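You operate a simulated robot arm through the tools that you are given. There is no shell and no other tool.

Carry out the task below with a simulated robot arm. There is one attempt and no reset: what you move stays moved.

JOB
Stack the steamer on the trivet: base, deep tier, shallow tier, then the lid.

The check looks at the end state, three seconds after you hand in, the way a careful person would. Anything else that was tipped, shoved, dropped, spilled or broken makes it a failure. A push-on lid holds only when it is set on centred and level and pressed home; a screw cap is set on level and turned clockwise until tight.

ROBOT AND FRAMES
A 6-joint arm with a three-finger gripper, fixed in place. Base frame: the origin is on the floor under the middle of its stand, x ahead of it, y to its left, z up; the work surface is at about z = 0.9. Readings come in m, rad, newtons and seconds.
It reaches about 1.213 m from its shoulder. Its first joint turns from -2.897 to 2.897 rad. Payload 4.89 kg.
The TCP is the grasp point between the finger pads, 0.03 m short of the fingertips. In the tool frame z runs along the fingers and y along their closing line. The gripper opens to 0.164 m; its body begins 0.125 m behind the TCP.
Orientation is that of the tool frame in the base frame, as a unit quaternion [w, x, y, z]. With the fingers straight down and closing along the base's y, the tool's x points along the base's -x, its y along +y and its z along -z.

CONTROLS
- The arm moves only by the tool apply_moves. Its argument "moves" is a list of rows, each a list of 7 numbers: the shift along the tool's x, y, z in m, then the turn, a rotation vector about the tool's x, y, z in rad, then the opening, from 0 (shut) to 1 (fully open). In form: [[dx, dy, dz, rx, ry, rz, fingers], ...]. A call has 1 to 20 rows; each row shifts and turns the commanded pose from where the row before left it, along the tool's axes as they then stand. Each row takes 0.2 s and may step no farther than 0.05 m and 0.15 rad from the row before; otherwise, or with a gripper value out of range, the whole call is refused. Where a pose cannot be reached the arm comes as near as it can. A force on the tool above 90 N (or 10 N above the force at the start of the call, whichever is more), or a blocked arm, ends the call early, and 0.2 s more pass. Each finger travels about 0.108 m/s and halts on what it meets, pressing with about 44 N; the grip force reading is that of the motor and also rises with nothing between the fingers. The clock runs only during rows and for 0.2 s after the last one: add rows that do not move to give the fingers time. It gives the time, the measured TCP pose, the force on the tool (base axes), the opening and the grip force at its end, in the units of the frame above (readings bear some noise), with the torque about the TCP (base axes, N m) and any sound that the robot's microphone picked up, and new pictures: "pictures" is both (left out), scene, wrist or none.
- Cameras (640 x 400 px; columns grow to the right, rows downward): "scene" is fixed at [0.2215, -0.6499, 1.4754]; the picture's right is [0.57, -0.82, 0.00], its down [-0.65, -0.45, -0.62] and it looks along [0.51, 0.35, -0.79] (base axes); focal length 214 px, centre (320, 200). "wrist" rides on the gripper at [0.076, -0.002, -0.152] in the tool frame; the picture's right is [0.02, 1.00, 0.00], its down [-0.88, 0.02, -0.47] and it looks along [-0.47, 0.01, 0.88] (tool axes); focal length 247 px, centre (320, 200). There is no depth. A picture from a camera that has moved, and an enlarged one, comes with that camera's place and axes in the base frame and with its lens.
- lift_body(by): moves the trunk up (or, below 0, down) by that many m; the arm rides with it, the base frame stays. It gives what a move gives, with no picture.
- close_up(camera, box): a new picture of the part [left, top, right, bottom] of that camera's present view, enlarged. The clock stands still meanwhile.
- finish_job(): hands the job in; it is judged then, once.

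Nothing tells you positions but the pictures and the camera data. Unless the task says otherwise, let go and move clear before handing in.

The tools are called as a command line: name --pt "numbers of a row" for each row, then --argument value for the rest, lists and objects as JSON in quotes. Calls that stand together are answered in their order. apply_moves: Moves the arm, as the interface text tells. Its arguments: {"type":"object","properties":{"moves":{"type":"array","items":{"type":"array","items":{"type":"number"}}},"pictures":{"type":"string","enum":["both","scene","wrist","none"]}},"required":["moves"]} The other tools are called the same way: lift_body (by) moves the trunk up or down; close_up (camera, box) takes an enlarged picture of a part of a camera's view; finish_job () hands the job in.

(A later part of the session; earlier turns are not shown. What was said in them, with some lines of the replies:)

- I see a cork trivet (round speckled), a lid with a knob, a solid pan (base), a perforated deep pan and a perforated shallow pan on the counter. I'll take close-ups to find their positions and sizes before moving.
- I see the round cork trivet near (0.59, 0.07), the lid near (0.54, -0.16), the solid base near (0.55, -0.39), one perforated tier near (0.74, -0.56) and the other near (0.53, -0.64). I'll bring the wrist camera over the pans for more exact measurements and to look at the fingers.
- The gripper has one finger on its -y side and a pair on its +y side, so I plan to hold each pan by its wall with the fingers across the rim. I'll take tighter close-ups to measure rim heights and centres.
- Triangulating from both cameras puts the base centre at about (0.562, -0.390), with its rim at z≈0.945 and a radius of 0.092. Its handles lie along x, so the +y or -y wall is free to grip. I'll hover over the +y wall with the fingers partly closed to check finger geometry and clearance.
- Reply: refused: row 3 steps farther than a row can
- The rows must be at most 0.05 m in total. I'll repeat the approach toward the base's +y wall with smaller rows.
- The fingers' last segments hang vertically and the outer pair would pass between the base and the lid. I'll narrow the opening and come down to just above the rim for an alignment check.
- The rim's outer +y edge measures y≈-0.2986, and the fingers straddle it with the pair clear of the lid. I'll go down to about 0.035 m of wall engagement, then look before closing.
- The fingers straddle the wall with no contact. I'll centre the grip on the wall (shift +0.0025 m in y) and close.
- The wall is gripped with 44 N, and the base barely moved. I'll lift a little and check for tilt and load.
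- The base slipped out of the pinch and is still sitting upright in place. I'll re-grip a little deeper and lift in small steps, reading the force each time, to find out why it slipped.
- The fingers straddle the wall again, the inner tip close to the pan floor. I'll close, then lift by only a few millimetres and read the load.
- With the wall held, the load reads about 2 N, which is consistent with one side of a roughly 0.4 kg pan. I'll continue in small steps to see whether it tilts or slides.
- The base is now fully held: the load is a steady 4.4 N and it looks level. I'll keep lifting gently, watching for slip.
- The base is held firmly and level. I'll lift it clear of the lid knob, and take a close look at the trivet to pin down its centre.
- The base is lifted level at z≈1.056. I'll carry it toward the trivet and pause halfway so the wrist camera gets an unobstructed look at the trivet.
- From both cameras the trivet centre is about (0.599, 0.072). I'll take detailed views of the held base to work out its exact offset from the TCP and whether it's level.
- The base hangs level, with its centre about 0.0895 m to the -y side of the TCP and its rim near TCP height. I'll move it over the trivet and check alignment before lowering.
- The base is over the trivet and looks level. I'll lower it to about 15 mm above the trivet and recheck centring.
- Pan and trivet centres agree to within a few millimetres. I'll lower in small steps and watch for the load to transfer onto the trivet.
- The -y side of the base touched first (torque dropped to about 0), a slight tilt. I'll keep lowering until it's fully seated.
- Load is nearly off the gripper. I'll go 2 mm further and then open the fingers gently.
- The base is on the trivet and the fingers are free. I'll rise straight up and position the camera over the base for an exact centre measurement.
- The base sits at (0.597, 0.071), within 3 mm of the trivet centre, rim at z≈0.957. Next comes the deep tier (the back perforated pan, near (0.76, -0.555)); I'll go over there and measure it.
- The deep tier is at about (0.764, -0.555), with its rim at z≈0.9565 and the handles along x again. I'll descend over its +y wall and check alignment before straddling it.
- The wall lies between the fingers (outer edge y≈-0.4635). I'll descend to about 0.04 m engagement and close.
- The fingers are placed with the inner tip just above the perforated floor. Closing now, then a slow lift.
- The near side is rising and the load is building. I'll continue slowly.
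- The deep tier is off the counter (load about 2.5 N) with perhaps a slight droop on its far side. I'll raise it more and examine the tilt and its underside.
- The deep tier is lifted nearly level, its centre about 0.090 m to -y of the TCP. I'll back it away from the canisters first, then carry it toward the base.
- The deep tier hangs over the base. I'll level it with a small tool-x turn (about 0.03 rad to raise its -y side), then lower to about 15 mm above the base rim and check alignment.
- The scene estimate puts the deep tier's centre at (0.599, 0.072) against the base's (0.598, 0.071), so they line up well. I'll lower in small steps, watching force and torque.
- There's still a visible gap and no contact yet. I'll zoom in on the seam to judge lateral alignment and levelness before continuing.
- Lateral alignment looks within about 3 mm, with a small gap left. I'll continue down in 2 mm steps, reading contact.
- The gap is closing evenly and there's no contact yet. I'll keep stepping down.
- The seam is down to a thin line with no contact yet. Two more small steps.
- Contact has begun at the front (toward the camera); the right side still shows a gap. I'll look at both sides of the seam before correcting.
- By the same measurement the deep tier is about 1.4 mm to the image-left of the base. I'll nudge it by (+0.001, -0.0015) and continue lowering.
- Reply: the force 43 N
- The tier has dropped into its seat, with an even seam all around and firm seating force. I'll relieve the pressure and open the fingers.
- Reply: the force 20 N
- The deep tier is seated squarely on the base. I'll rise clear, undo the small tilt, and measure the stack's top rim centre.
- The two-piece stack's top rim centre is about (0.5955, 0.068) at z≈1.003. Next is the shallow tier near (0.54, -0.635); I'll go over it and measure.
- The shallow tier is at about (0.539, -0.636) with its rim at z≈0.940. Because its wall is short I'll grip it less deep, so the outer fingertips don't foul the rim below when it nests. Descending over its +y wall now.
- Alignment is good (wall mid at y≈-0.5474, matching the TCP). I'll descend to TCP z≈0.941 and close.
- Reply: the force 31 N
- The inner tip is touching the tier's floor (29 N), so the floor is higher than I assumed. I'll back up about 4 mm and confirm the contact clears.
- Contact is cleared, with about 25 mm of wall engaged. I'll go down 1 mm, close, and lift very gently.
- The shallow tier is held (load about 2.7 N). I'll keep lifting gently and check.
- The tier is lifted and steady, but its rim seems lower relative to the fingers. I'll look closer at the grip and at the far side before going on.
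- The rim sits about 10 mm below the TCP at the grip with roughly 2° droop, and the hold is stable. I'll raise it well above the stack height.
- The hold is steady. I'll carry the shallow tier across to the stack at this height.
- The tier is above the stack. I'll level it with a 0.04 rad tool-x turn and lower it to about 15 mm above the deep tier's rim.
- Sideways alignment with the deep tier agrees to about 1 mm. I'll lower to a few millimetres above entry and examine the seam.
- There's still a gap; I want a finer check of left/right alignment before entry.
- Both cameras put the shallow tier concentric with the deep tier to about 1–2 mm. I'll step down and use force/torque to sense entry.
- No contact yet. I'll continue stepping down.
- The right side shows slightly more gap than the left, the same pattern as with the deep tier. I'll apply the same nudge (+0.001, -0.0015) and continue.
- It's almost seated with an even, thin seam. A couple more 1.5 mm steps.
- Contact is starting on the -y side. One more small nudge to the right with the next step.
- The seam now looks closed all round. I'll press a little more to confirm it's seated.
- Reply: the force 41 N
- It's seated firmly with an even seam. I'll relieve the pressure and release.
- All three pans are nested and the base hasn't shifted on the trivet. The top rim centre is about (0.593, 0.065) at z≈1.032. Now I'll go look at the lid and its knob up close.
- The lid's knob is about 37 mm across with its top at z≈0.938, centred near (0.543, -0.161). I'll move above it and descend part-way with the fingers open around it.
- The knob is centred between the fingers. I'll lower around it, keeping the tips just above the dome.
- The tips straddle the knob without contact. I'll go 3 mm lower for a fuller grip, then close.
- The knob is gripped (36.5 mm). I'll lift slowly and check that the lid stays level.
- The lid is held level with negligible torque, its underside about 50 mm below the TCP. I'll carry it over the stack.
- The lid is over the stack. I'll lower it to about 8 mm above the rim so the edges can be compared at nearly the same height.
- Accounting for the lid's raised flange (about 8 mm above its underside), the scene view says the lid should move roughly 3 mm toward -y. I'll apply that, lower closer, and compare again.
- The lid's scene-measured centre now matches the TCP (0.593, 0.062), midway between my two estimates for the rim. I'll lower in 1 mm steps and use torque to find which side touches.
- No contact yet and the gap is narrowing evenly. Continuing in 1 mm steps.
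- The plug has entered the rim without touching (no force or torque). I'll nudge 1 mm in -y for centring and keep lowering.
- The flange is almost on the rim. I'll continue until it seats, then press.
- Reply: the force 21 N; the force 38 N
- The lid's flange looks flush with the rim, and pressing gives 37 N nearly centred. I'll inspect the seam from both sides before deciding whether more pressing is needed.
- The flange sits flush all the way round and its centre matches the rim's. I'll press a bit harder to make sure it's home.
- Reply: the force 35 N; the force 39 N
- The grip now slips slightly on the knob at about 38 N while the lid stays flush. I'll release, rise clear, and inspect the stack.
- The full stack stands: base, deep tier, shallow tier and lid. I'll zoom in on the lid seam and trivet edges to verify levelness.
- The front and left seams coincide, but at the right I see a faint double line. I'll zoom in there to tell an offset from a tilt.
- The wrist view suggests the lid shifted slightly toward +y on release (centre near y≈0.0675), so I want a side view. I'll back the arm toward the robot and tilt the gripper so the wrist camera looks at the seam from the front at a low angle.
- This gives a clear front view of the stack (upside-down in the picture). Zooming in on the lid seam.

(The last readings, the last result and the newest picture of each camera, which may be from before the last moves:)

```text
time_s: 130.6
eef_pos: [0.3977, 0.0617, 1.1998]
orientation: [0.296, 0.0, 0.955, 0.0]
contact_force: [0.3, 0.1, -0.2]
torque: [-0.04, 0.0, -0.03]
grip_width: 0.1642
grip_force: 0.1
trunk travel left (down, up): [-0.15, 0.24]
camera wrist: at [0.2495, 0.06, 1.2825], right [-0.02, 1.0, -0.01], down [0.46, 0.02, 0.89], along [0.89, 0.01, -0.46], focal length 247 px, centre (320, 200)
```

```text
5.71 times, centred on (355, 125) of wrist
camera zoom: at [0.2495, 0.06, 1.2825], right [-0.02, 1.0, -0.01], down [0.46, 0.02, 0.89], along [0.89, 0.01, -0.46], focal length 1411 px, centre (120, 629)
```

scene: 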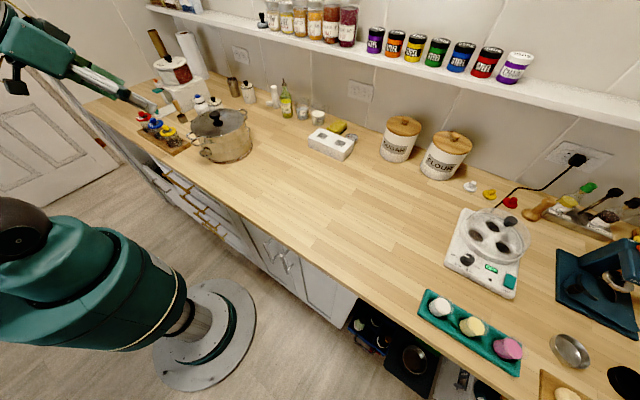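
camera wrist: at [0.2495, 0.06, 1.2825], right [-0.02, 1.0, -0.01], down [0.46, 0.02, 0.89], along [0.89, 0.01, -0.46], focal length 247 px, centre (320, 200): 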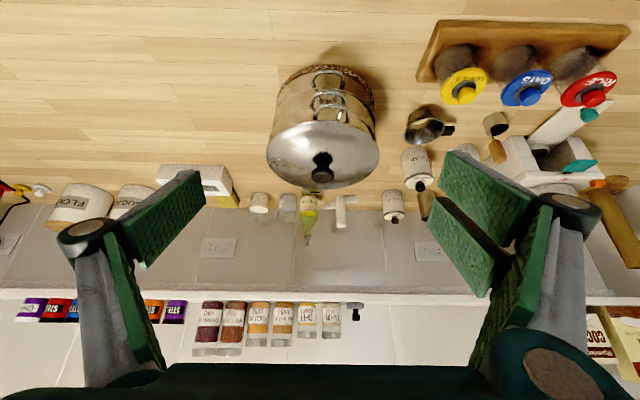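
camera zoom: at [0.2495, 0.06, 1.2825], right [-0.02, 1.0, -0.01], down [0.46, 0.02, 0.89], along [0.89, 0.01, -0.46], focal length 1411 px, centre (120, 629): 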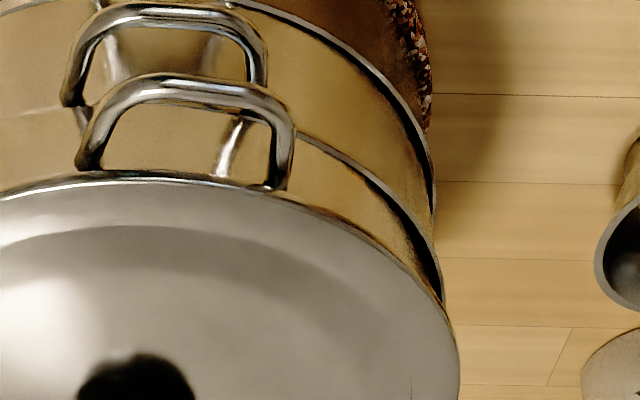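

I notice dark crescents on the +y side between the tiers, which may mean gaps there. I'll look much closer at that side.

close_up --camera "wrist" --box '[350, 85, 385, 150]'

close_up --camera "wrist" --box '[258, 75, 295, 150]'

```text
6.15 times, centred on (368, 118) of wrist
camera zoom: at [0.2495, 0.06, 1.2825], right [-0.02, 1.0, -0.01], down [0.46, 0.02, 0.89], along [0.89, 0.01, -0.46], focal length 1520 px, centre (28, 708)
```

zoom: 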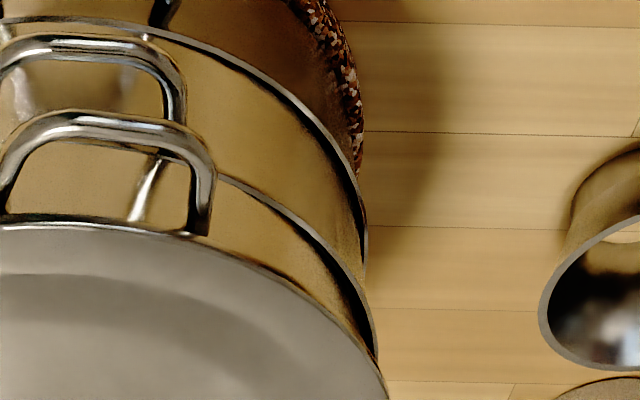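

```text
5.33 times, centred on (276, 112) of wrist
camera zoom: at [0.2495, 0.06, 1.2825], right [-0.02, 1.0, -0.01], down [0.46, 0.02, 0.89], along [0.89, 0.01, -0.46], focal length 1317 px, centre (552, 667)
```

zoom: 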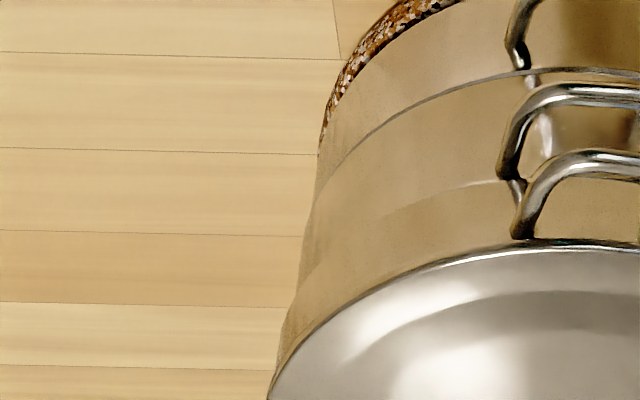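

The crescents are just side play in the nesting (tiers sit slightly toward -y within their clearance). To check the lid's level properly I'll lower the camera for a flatter view of the seam.

apply_moves --pt "0 0 0 0 -0.15 0 1" --pt "0 0 0 0 -0.15 0 1" --pt "0.0283 0 0.0186 0 0 0 1" --pt "0.0283 0 0.0186 0 0 0 1" --pt "0.0283 0 0.0186 0 0 0 1" --pt "0.0283 0 0.0186 0 0 0 1" --pt "0 0 0 0 0 0 1" --pictures "both"

close_up --camera "wrist" --box '[240, 80, 410, 230]'

```text
time_s: 132.2
eef_pos: [0.4078, 0.0711, 1.0618]
orientation: [0.434, 0.0, 0.901, 0.0]
contact_force: [0.4, 0.8, 0.4]
torque: [0.01, 0.0, 0.01]
grip_width: 0.1639
grip_force: 0.1
out of reach, approached as far as the arm can: row 2
trunk travel left (down, up): [-0.15, 0.24]
camera wrist: at [0.2408, 0.0695, 1.0962], right [-0.01, 1.0, -0.02], down [0.18, 0.02, 0.98], along [0.98, 0.01, -0.18], focal length 247 px, centre (320, 200)
```

scene: 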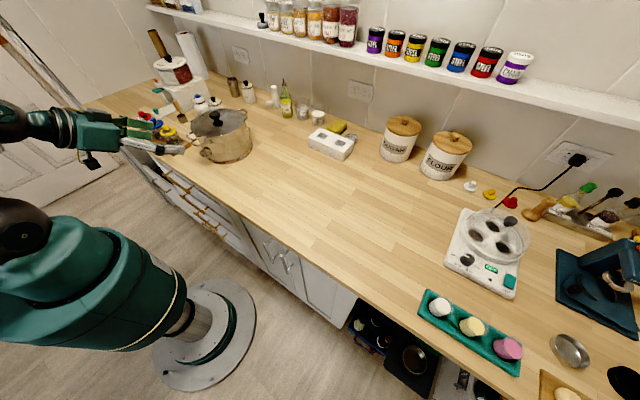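
wrist: 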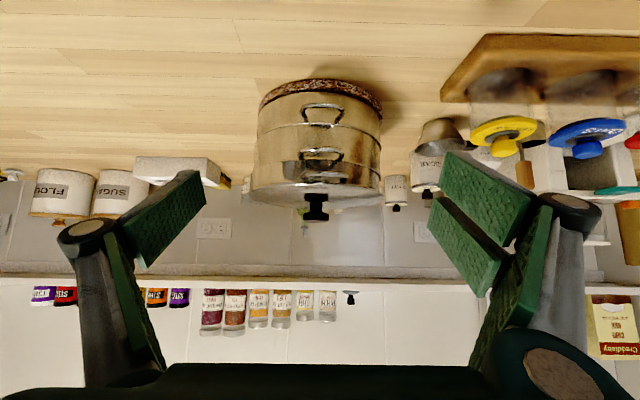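

```text
2.67 times, centred on (325, 155) of wrist
camera zoom: at [0.2408, 0.0695, 1.0962], right [-0.01, 1.0, -0.02], down [0.18, 0.02, 0.98], along [0.98, 0.01, -0.18], focal length 659 px, centre (307, 320)
```

zoom: 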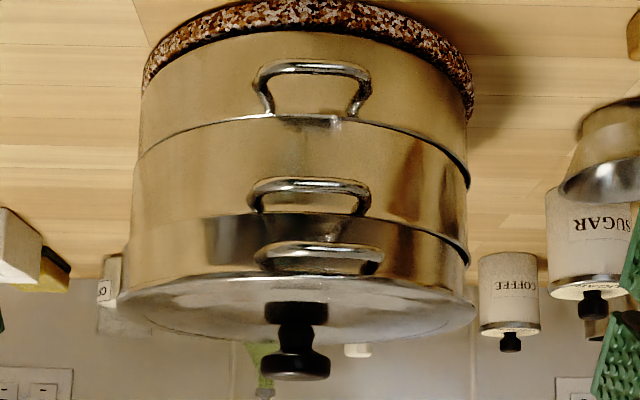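

This low front view (upside-down) is very informative. I'll zoom into the lid seam on both sides.

close_up --camera "wrist" --box '[248, 160, 320, 215]'

close_up --camera "wrist" --box '[320, 160, 392, 215]'

close_up --camera "wrist" --box '[248, 80, 320, 165]'

close_up --camera "wrist" --box '[320, 80, 392, 165]'

```text
7.27 times, centred on (284, 188) of wrist
camera zoom: at [0.2408, 0.0695, 1.0962], right [-0.01, 1.0, -0.02], down [0.18, 0.02, 0.98], along [0.98, 0.01, -0.18], focal length 1796 px, centre (582, 291)
```

zoom: 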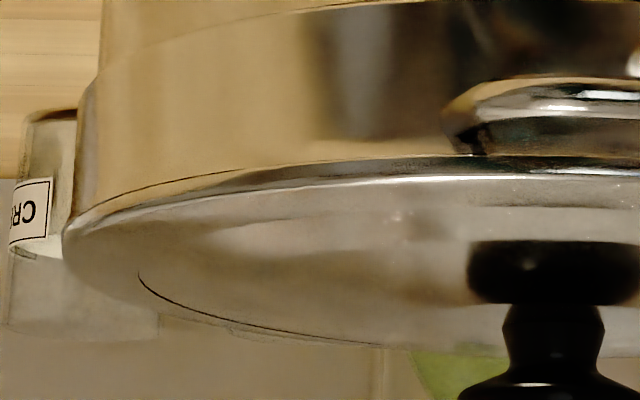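

```text
7.27 times, centred on (356, 188) of wrist
camera zoom: at [0.2408, 0.0695, 1.0962], right [-0.01, 1.0, -0.02], down [0.18, 0.02, 0.98], along [0.98, 0.01, -0.18], focal length 1796 px, centre (58, 291)
```

zoom: 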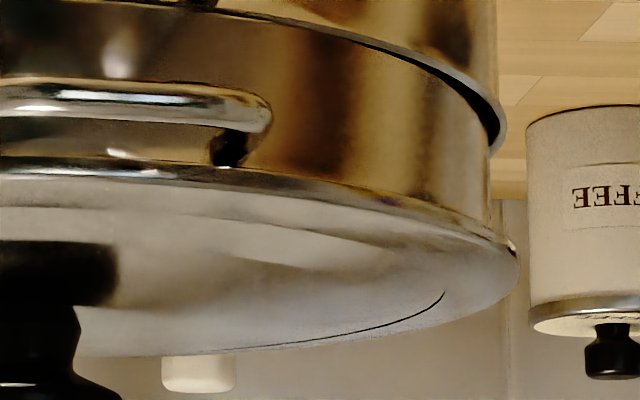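

```text
4.71 times, centred on (284, 122) of wrist
camera zoom: at [0.2408, 0.0695, 1.0962], right [-0.01, 1.0, -0.02], down [0.18, 0.02, 0.98], along [0.98, 0.01, -0.18], focal length 1162 px, centre (489, 565)
```

zoom: 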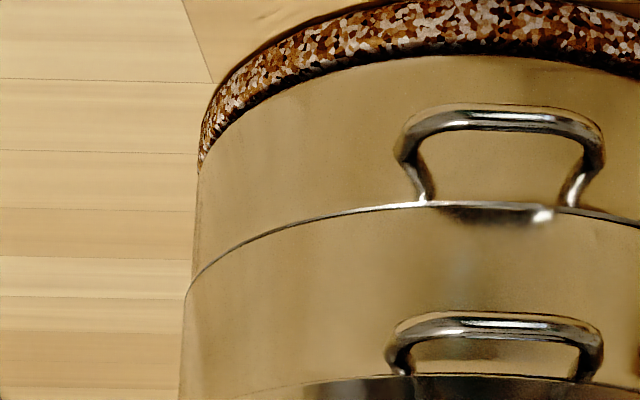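

```text
4.71 times, centred on (356, 122) of wrist
camera zoom: at [0.2408, 0.0695, 1.0962], right [-0.01, 1.0, -0.02], down [0.18, 0.02, 0.98], along [0.98, 0.01, -0.18], focal length 1162 px, centre (151, 565)
```

zoom: 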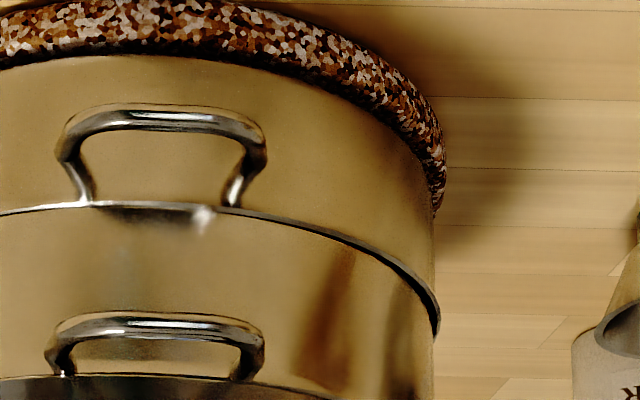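

The lid sits level and within about 1.5 mm of the shallow tier's centre, with even overhang; its knob height also matches a fully seated lid. I'll back the arm out along the same path and return upright above the stack.

apply_moves --pt "-0.0283 0 -0.0186 0 0 0 1" --pt "-0.0283 0 -0.0186 0 0 0 1" --pt "-0.0283 0 -0.0186 0 0 0 1" --pt "-0.0283 0 -0.0186 0 0 0 1" --pt "0 0 0 0 0.15 0 1" --pt "0 0 0 0 0.15 0 1" --pt "0 0 0 0 0.12 0 1" --pt "0 0 0 0 0.12 0 1" --pt "0 0 0 0 0.12 0 1" --pt "0 0 0 0 0.12 0 1" --pt "0 0 0 0 0.12 0 1" --pt "0 0 0 0 0 0 0.5" --pt "0 0 0 0 0 0 0.2" --pictures "both"

```text
time_s: 135.0
eef_pos: [0.4204, 0.0723, 1.1958]
orientation: [0.0, -0.001, 1.0, 0.0]
contact_force: [0.7, -0.4, 0.2]
torque: [-0.03, 0.09, 0.01]
grip_width: 0.0424
grip_force: 2.0
trunk travel left (down, up): [-0.15, 0.24]
camera wrist: at [0.3434, 0.07, 1.3489], right [-0.02, 1.0, 0.0], down [0.88, 0.02, 0.47], along [0.47, 0.01, -0.88], focal length 247 px, centre (320, 200)
```

scene: 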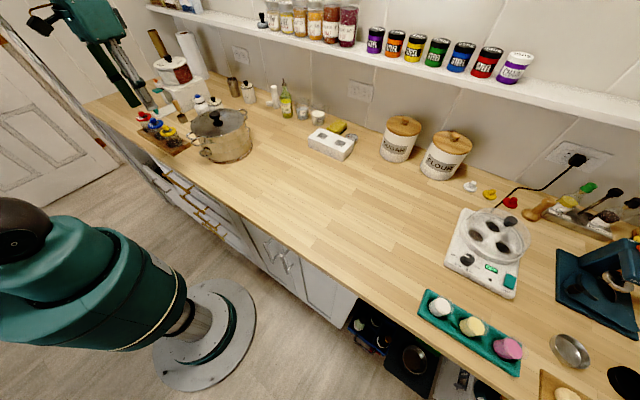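
wrist: 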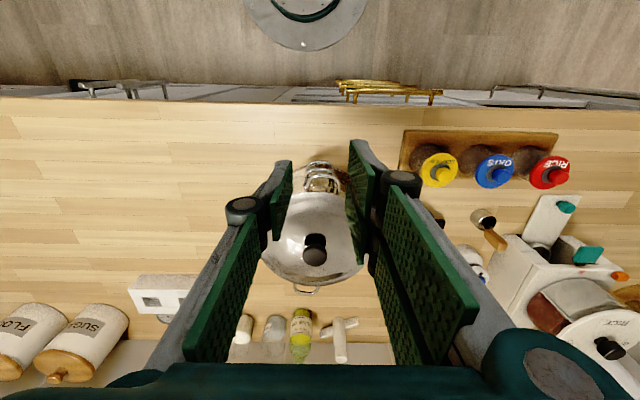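

Everything is intact. To be sure the lid is pressed home I'll press gently on top of the knob with closed fingers; first I'll move above it and verify position.

apply_moves --pt "-0.02 -0.0008 0 0 0 0 0" --pt "-0.04 -0.001 0 0 0 0 0" --pt "-0.04 -0.001 0 0 0 0 0" --pt "-0.04 -0.001 0 0 0 0 0" --pt "-0.0316 -0.001 0 0 0 0 0" --pt "0 0 0 0 0 0 0" --pictures "wrist"

close_up --camera "wrist" --box '[230, 20, 430, 220]'

close_up --camera "scene" --box '[190, 60, 270, 150]'

```text
time_s: 136.4
eef_pos: [0.5911, 0.0659, 1.1974]
orientation: [-0.001, -0.001, 1.0, 0.0]
contact_force: [0.6, -0.2, 0.4]
torque: [-0.03, 0.1, 0.01]
grip_width: 0.0
grip_force: 44.6
trunk travel left (down, up): [-0.15, 0.24]
camera wrist: at [0.5154, 0.0648, 1.3499], right [-0.02, 1.0, 0.0], down [0.88, 0.02, 0.47], along [0.47, 0.01, -0.88], focal length 247 px, centre (320, 200)
```

wrist: 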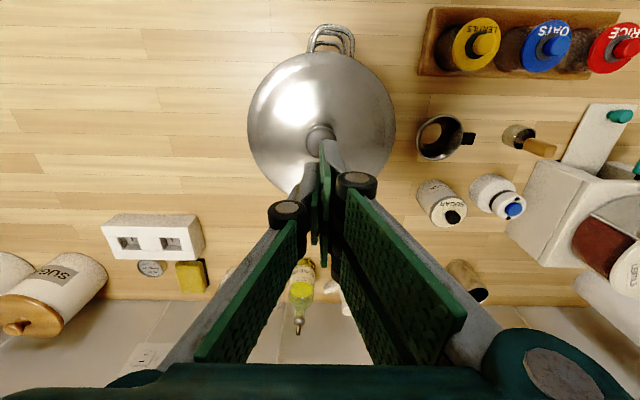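

```text
2.00 times, centred on (330, 120) of wrist
camera zoom: at [0.5154, 0.0648, 1.3499], right [-0.02, 1.0, 0.0], down [0.88, 0.02, 0.47], along [0.47, 0.01, -0.88], focal length 494 px, centre (300, 360)
```

zoom: 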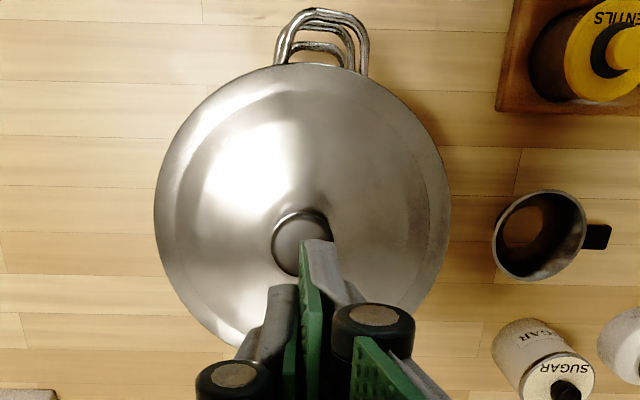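

```text
4.44 times, centred on (230, 105) of scene
camera zoom: at [0.2215, -0.6499, 1.4754], right [0.57, -0.82, 0.0], down [-0.65, -0.45, -0.62], along [0.51, 0.35, -0.79], focal length 953 px, centre (720, 622)
```

zoom: 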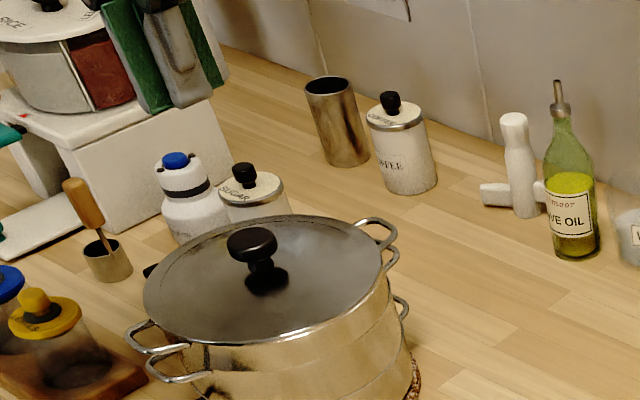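

The knob is at (0.591, 0.068). I'll align with it and come down in small steps to press.

apply_moves --pt "0 0.002 0.02 0 0 0 0" --pt "0 0 0.03 0 0 0 0" --pt "0 0 0.025 0 0 0 0" --pt "0 0 0.015 0 0 0 0" --pt "0 0 0.005 0 0 0 0" --pt "0 0 0 0 0 0 0" --pictures "none"

close_up --camera "scene" --box '[200, 80, 260, 140]'

close_up --camera "wrist" --box '[240, 80, 400, 230]'

```text
time_s: 137.8
eef_pos: [0.5908, 0.069, 1.1006]
orientation: [0.0, -0.001, 1.0, 0.0]
contact_force: [1.0, 0.2, -0.1]
torque: [0.01, 0.01, -0.03]
grip_width: 0.0001
grip_force: 44.2
trunk travel left (down, up): [-0.15, 0.24]
```

```text
6.67 times, centred on (230, 110) of scene
camera zoom: at [0.2215, -0.6499, 1.4754], right [0.57, -0.82, 0.0], down [-0.65, -0.45, -0.62], along [0.51, 0.35, -0.79], focal length 1430 px, centre (920, 800)
```

zoom: 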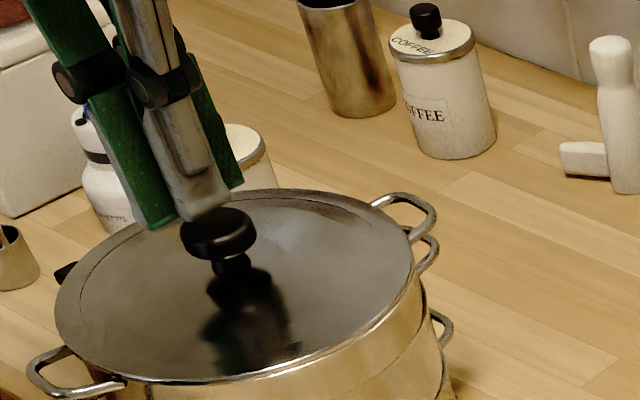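

```text
2.67 times, centred on (320, 155) of wrist
camera zoom: at [0.5144, 0.0673, 1.2537], right [-0.02, 1.0, 0.0], down [0.88, 0.02, 0.47], along [0.47, 0.01, -0.88], focal length 659 px, centre (320, 320)
```

zoom: 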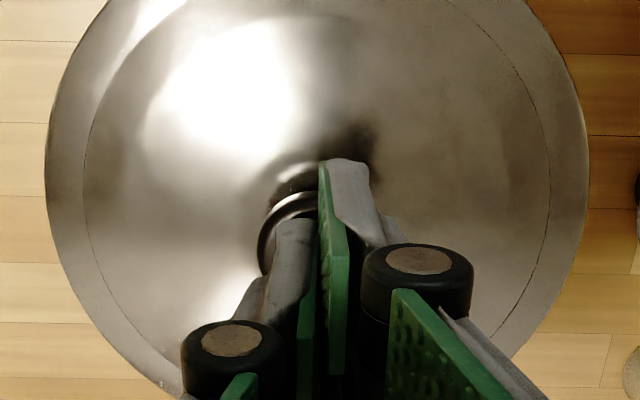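

The fingertips are just above the knob. Pressing down in small steps.

apply_moves --pt "0 0 0.003 0 0 0 0" --pt "0 0 0 0 0 0 0" --pictures "none"

apply_moves --pt "0 0 0.002 0 0 0 0" --pt "0 0 0 0 0 0 0" --pictures "none"

apply_moves --pt "0 0 0.002 0 0 0 0" --pt "0 0 0 0 0 0 0" --pictures "none"

apply_moves --pt "0 0 0.0015 0 0 0 0" --pt "0 0 0 0 0 0 0" --pictures "none"

```text
time_s: 138.4
eef_pos: [0.5915, 0.0704, 1.0994]
orientation: [0.0, 0.0, 1.0, -0.001]
contact_force: [0.2, 0.2, -0.9]
torque: [-0.03, -0.04, 0.01]
grip_width: 0.0
grip_force: 44.0
trunk travel left (down, up): [-0.15, 0.24]
```

```text
time_s: 139.0
eef_pos: [0.5908, 0.0687, 1.0971]
orientation: [0.0, -0.001, 1.0, 0.0]
contact_force: [-0.2, 0.2, 0.8]
torque: [0.02, 0.0, 0.0]
grip_width: 0.0
grip_force: 44.4
trunk travel left (down, up): [-0.15, 0.24]
```

```text
time_s: 139.6
eef_pos: [0.5917, 0.0681, 1.095]
orientation: [0.0, 0.001, 1.0, 0.0]
contact_force: [-0.3, 0.3, -0.2]
torque: [0.0, -0.02, 0.01]
grip_width: 0.0
grip_force: 44.0
trunk travel left (down, up): [-0.15, 0.24]
```

```text
time_s: 140.2
eef_pos: [0.5902, 0.0683, 1.094]
orientation: [-0.001, 0.0, 1.0, 0.001]
contact_force: [0.5, 0.0, 0.6]
torque: [0.0, 0.03, 0.03]
grip_width: 0.0
grip_force: 43.9
trunk travel left (down, up): [-0.15, 0.24]
```

No contact yet (TCP z≈1.094). I'll continue carefully, 1.5 mm at a time.

apply_moves --pt "0 0 0.0015 0 0 0 0" --pt "0 0 0 0 0 0 0" --pictures "none"

apply_moves --pt "0 0 0.0015 0 0 0 0" --pt "0 0 0 0 0 0 0" --pictures "none"

apply_moves --pt "0 0 0.0015 0 0 0 0" --pt "0 0 0 0 0 0 0" --pictures "none"

close_up --camera "scene" --box '[200, 85, 260, 145]'

```text
time_s: 140.8
eef_pos: [0.5907, 0.0682, 1.0916]
orientation: [0.0, 0.0, 1.0, 0.0]
contact_force: [0.8, 0.5, 3.5]
torque: [-0.01, -0.03, 0.0]
grip_width: 0.0062
grip_force: 44.2
trunk travel left (down, up): [-0.15, 0.24]
```

```text
time_s: 141.4
eef_pos: [0.591, 0.0684, 1.0916]
orientation: [0.001, 0.0, 1.0, 0.0]
contact_force: [3.7, -0.9, 31.5]
torque: [0.01, -0.14, -0.03]
grip_width: 0.006
grip_force: 44.2
trunk travel left (down, up): [-0.15, 0.24]
```

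```text
time_s: 142.0
eef_pos: [0.5907, 0.0689, 1.0908]
orientation: [0.001, 0.0, 1.0, 0.0]
contact_force: [8.5, -0.1, 75.3]
torque: [0.14, -0.28, -0.03]
grip_width: 0.006
grip_force: 44.2
trunk travel left (down, up): [-0.15, 0.24]
```

```text
6.67 times, centred on (230, 115) of scene
camera zoom: at [0.2215, -0.6499, 1.4754], right [0.57, -0.82, 0.0], down [-0.65, -0.45, -0.62], along [0.51, 0.35, -0.79], focal length 1430 px, centre (920, 767)
```

zoom: 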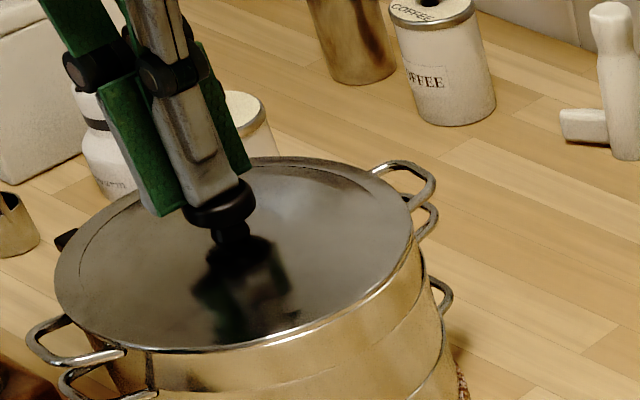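

The lid takes 75 N rigidly without moving, so it's fully home. I'll back off and rise clear.

apply_moves --pt "0 0 -0.002 0 0 0 0" --pt "0 0 -0.005 0 0 0 0" --pt "0 0 -0.02 0 0 0 0" --pt "0 0 -0.04 0 0 0 0" --pt "0 0 -0.04 0 0 0 0.1" --pt "0 0 -0.03 0 0 0 0.2" --pt "0 0 0 0 0 0 0.2" --pictures "both"

close_up --camera "scene" --box '[190, 95, 268, 170]'

close_up --camera "wrist" --box '[230, 0, 430, 170]'

```text
time_s: 143.6
eef_pos: [0.5898, 0.0685, 1.2248]
orientation: [0.0, -0.001, 1.0, 0.0]
contact_force: [-0.5, 0.2, 0.5]
torque: [0.01, -0.04, 0.03]
grip_width: 0.0328
grip_force: 0.0
trunk travel left (down, up): [-0.15, 0.24]
camera wrist: at [0.5145, 0.0668, 1.3775], right [-0.02, 1.0, 0.0], down [0.88, 0.02, 0.47], along [0.47, 0.01, -0.88], focal length 247 px, centre (320, 200)
```

scene: 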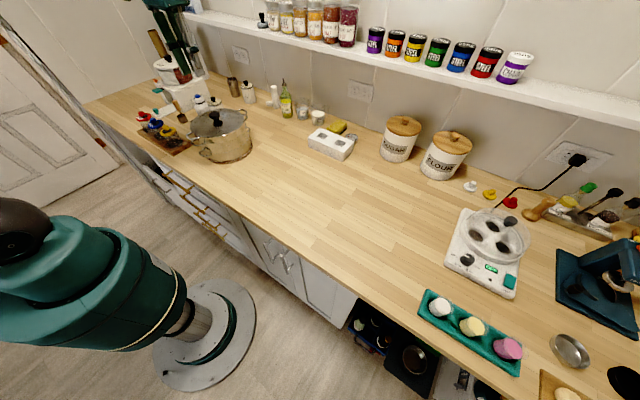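
wrist: 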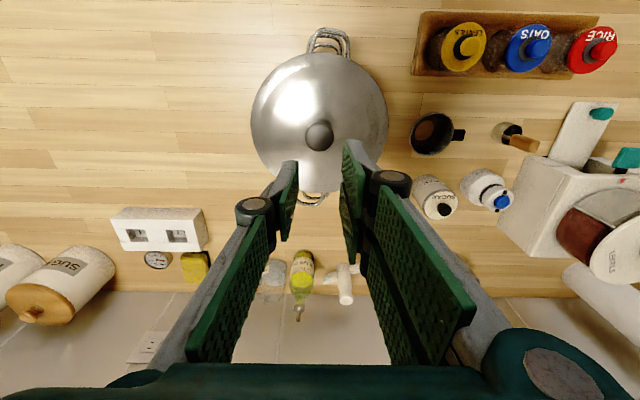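

```text
5.33 times, centred on (229, 132) of scene
camera zoom: at [0.2215, -0.6499, 1.4754], right [0.57, -0.82, 0.0], down [-0.65, -0.45, -0.62], along [0.51, 0.35, -0.79], focal length 1144 px, centre (805, 560)
```

zoom: 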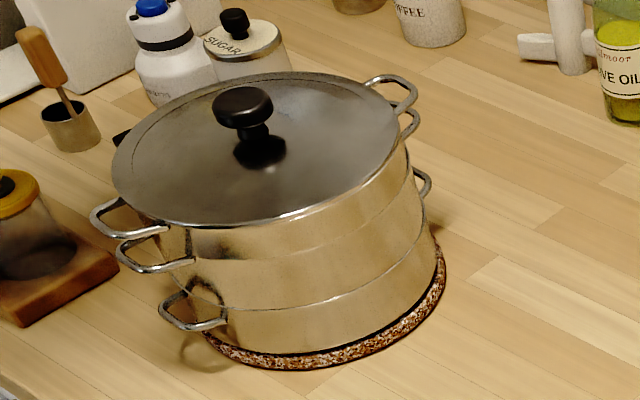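

```text
2.35 times, centred on (330, 85) of wrist
camera zoom: at [0.5145, 0.0668, 1.3775], right [-0.02, 1.0, 0.0], down [0.88, 0.02, 0.47], along [0.47, 0.01, -0.88], focal length 581 px, centre (296, 471)
```

zoom: 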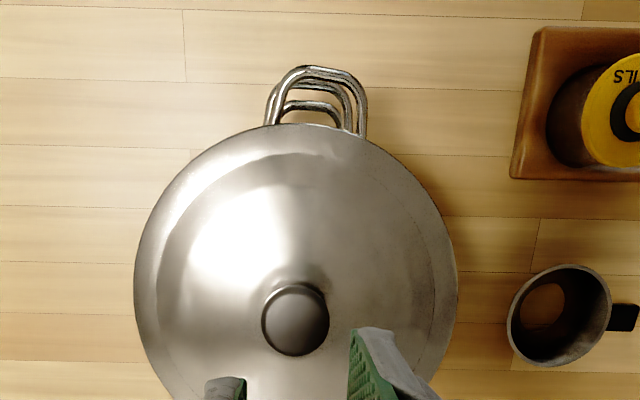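

The whole stack is upright, centred on the trivet and lidded, and nothing else was disturbed. I'll move the arm well clear and take a last look before handing in.

apply_moves --pt "0.03 -0.02 -0.01 0 0 0 0.4" --pt "0.03 -0.03 -0.01 0 0 0 0.4" --pt "0.02 -0.04 0 0 0 0 0.4" --pt "0 -0.04 0 0 0 0 0.4" --pt "0 -0.04 0 0 0 0 0.4" --pt "0 -0.03 0 0 0 0 0.4" --pt "0 0 0 0 0 0 0.4" --pictures "both"

close_up --camera "scene" --box '[100, 60, 300, 185]'

```text
time_s: 145.2
eef_pos: [0.5109, -0.1309, 1.2452]
orientation: [0.0, -0.001, 1.0, -0.001]
contact_force: [0.8, -0.3, -0.3]
torque: [0.04, 0.07, 0.02]
grip_width: 0.0655
grip_force: 0.0
trunk travel left (down, up): [-0.15, 0.24]
camera wrist: at [0.4348, -0.1331, 1.3971], right [-0.02, 1.0, 0.0], down [0.88, 0.02, 0.47], along [0.47, 0.01, -0.88], focal length 247 px, centre (320, 200)
```

scene: 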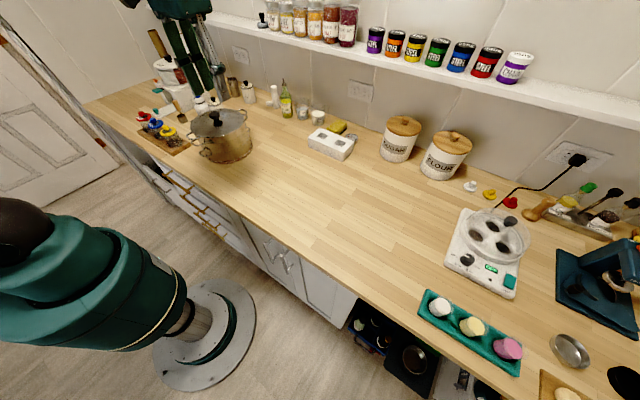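
wrist: 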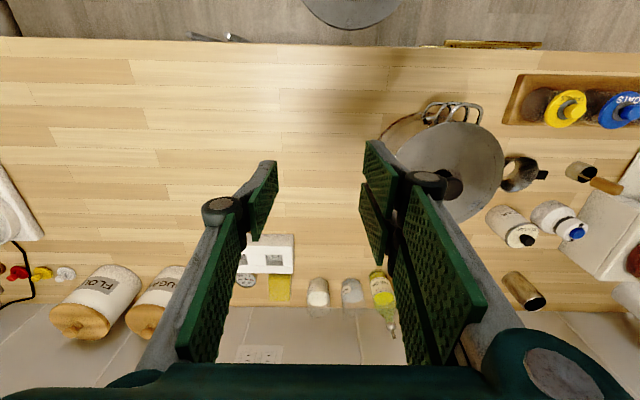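

```text
3.20 times, centred on (200, 122) of scene
camera zoom: at [0.2215, -0.6499, 1.4754], right [0.57, -0.82, 0.0], down [-0.65, -0.45, -0.62], along [0.51, 0.35, -0.79], focal length 686 px, centre (704, 448)
```

zoom: 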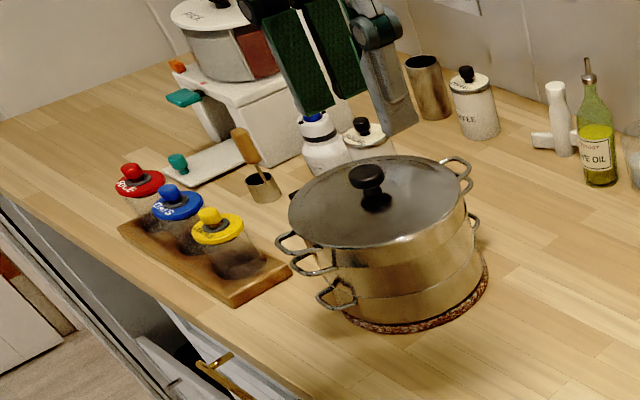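

The stack is complete on the trivet (base, deep tier, shallow tier, lid), the gripper is empty and clear, and the surroundings are as they were. Handing in.

finish_job

```text
The job is handed in.
```

The steamer is stacked on the trivet in the order you asked for: base, deep tier, shallow tier, then the lid. I've handed the job in. I haven't seen the check's verdict.

- **Position:** the base sits within about 3 mm of the trivet's centre. Each tier sits about 3 mm to one side of the piece below, within the play of the fit.
- **Lid:** it shifted a few millimetres when I let go and settled about 1.5 mm off the shallow tier's centre. From the front it looked level. I then pressed on its knob at about 75 N and it didn't move, so I take it to be fully home.
- **Slip along the way:** on my first try at lifting the base, it slid out of the grip. It stayed upright and shifted about 2 mm, and the second lift held.
- **Surroundings:** in the last pictures nothing else on the counter had been tipped or moved, and the gripper is empty and clear of the stack.
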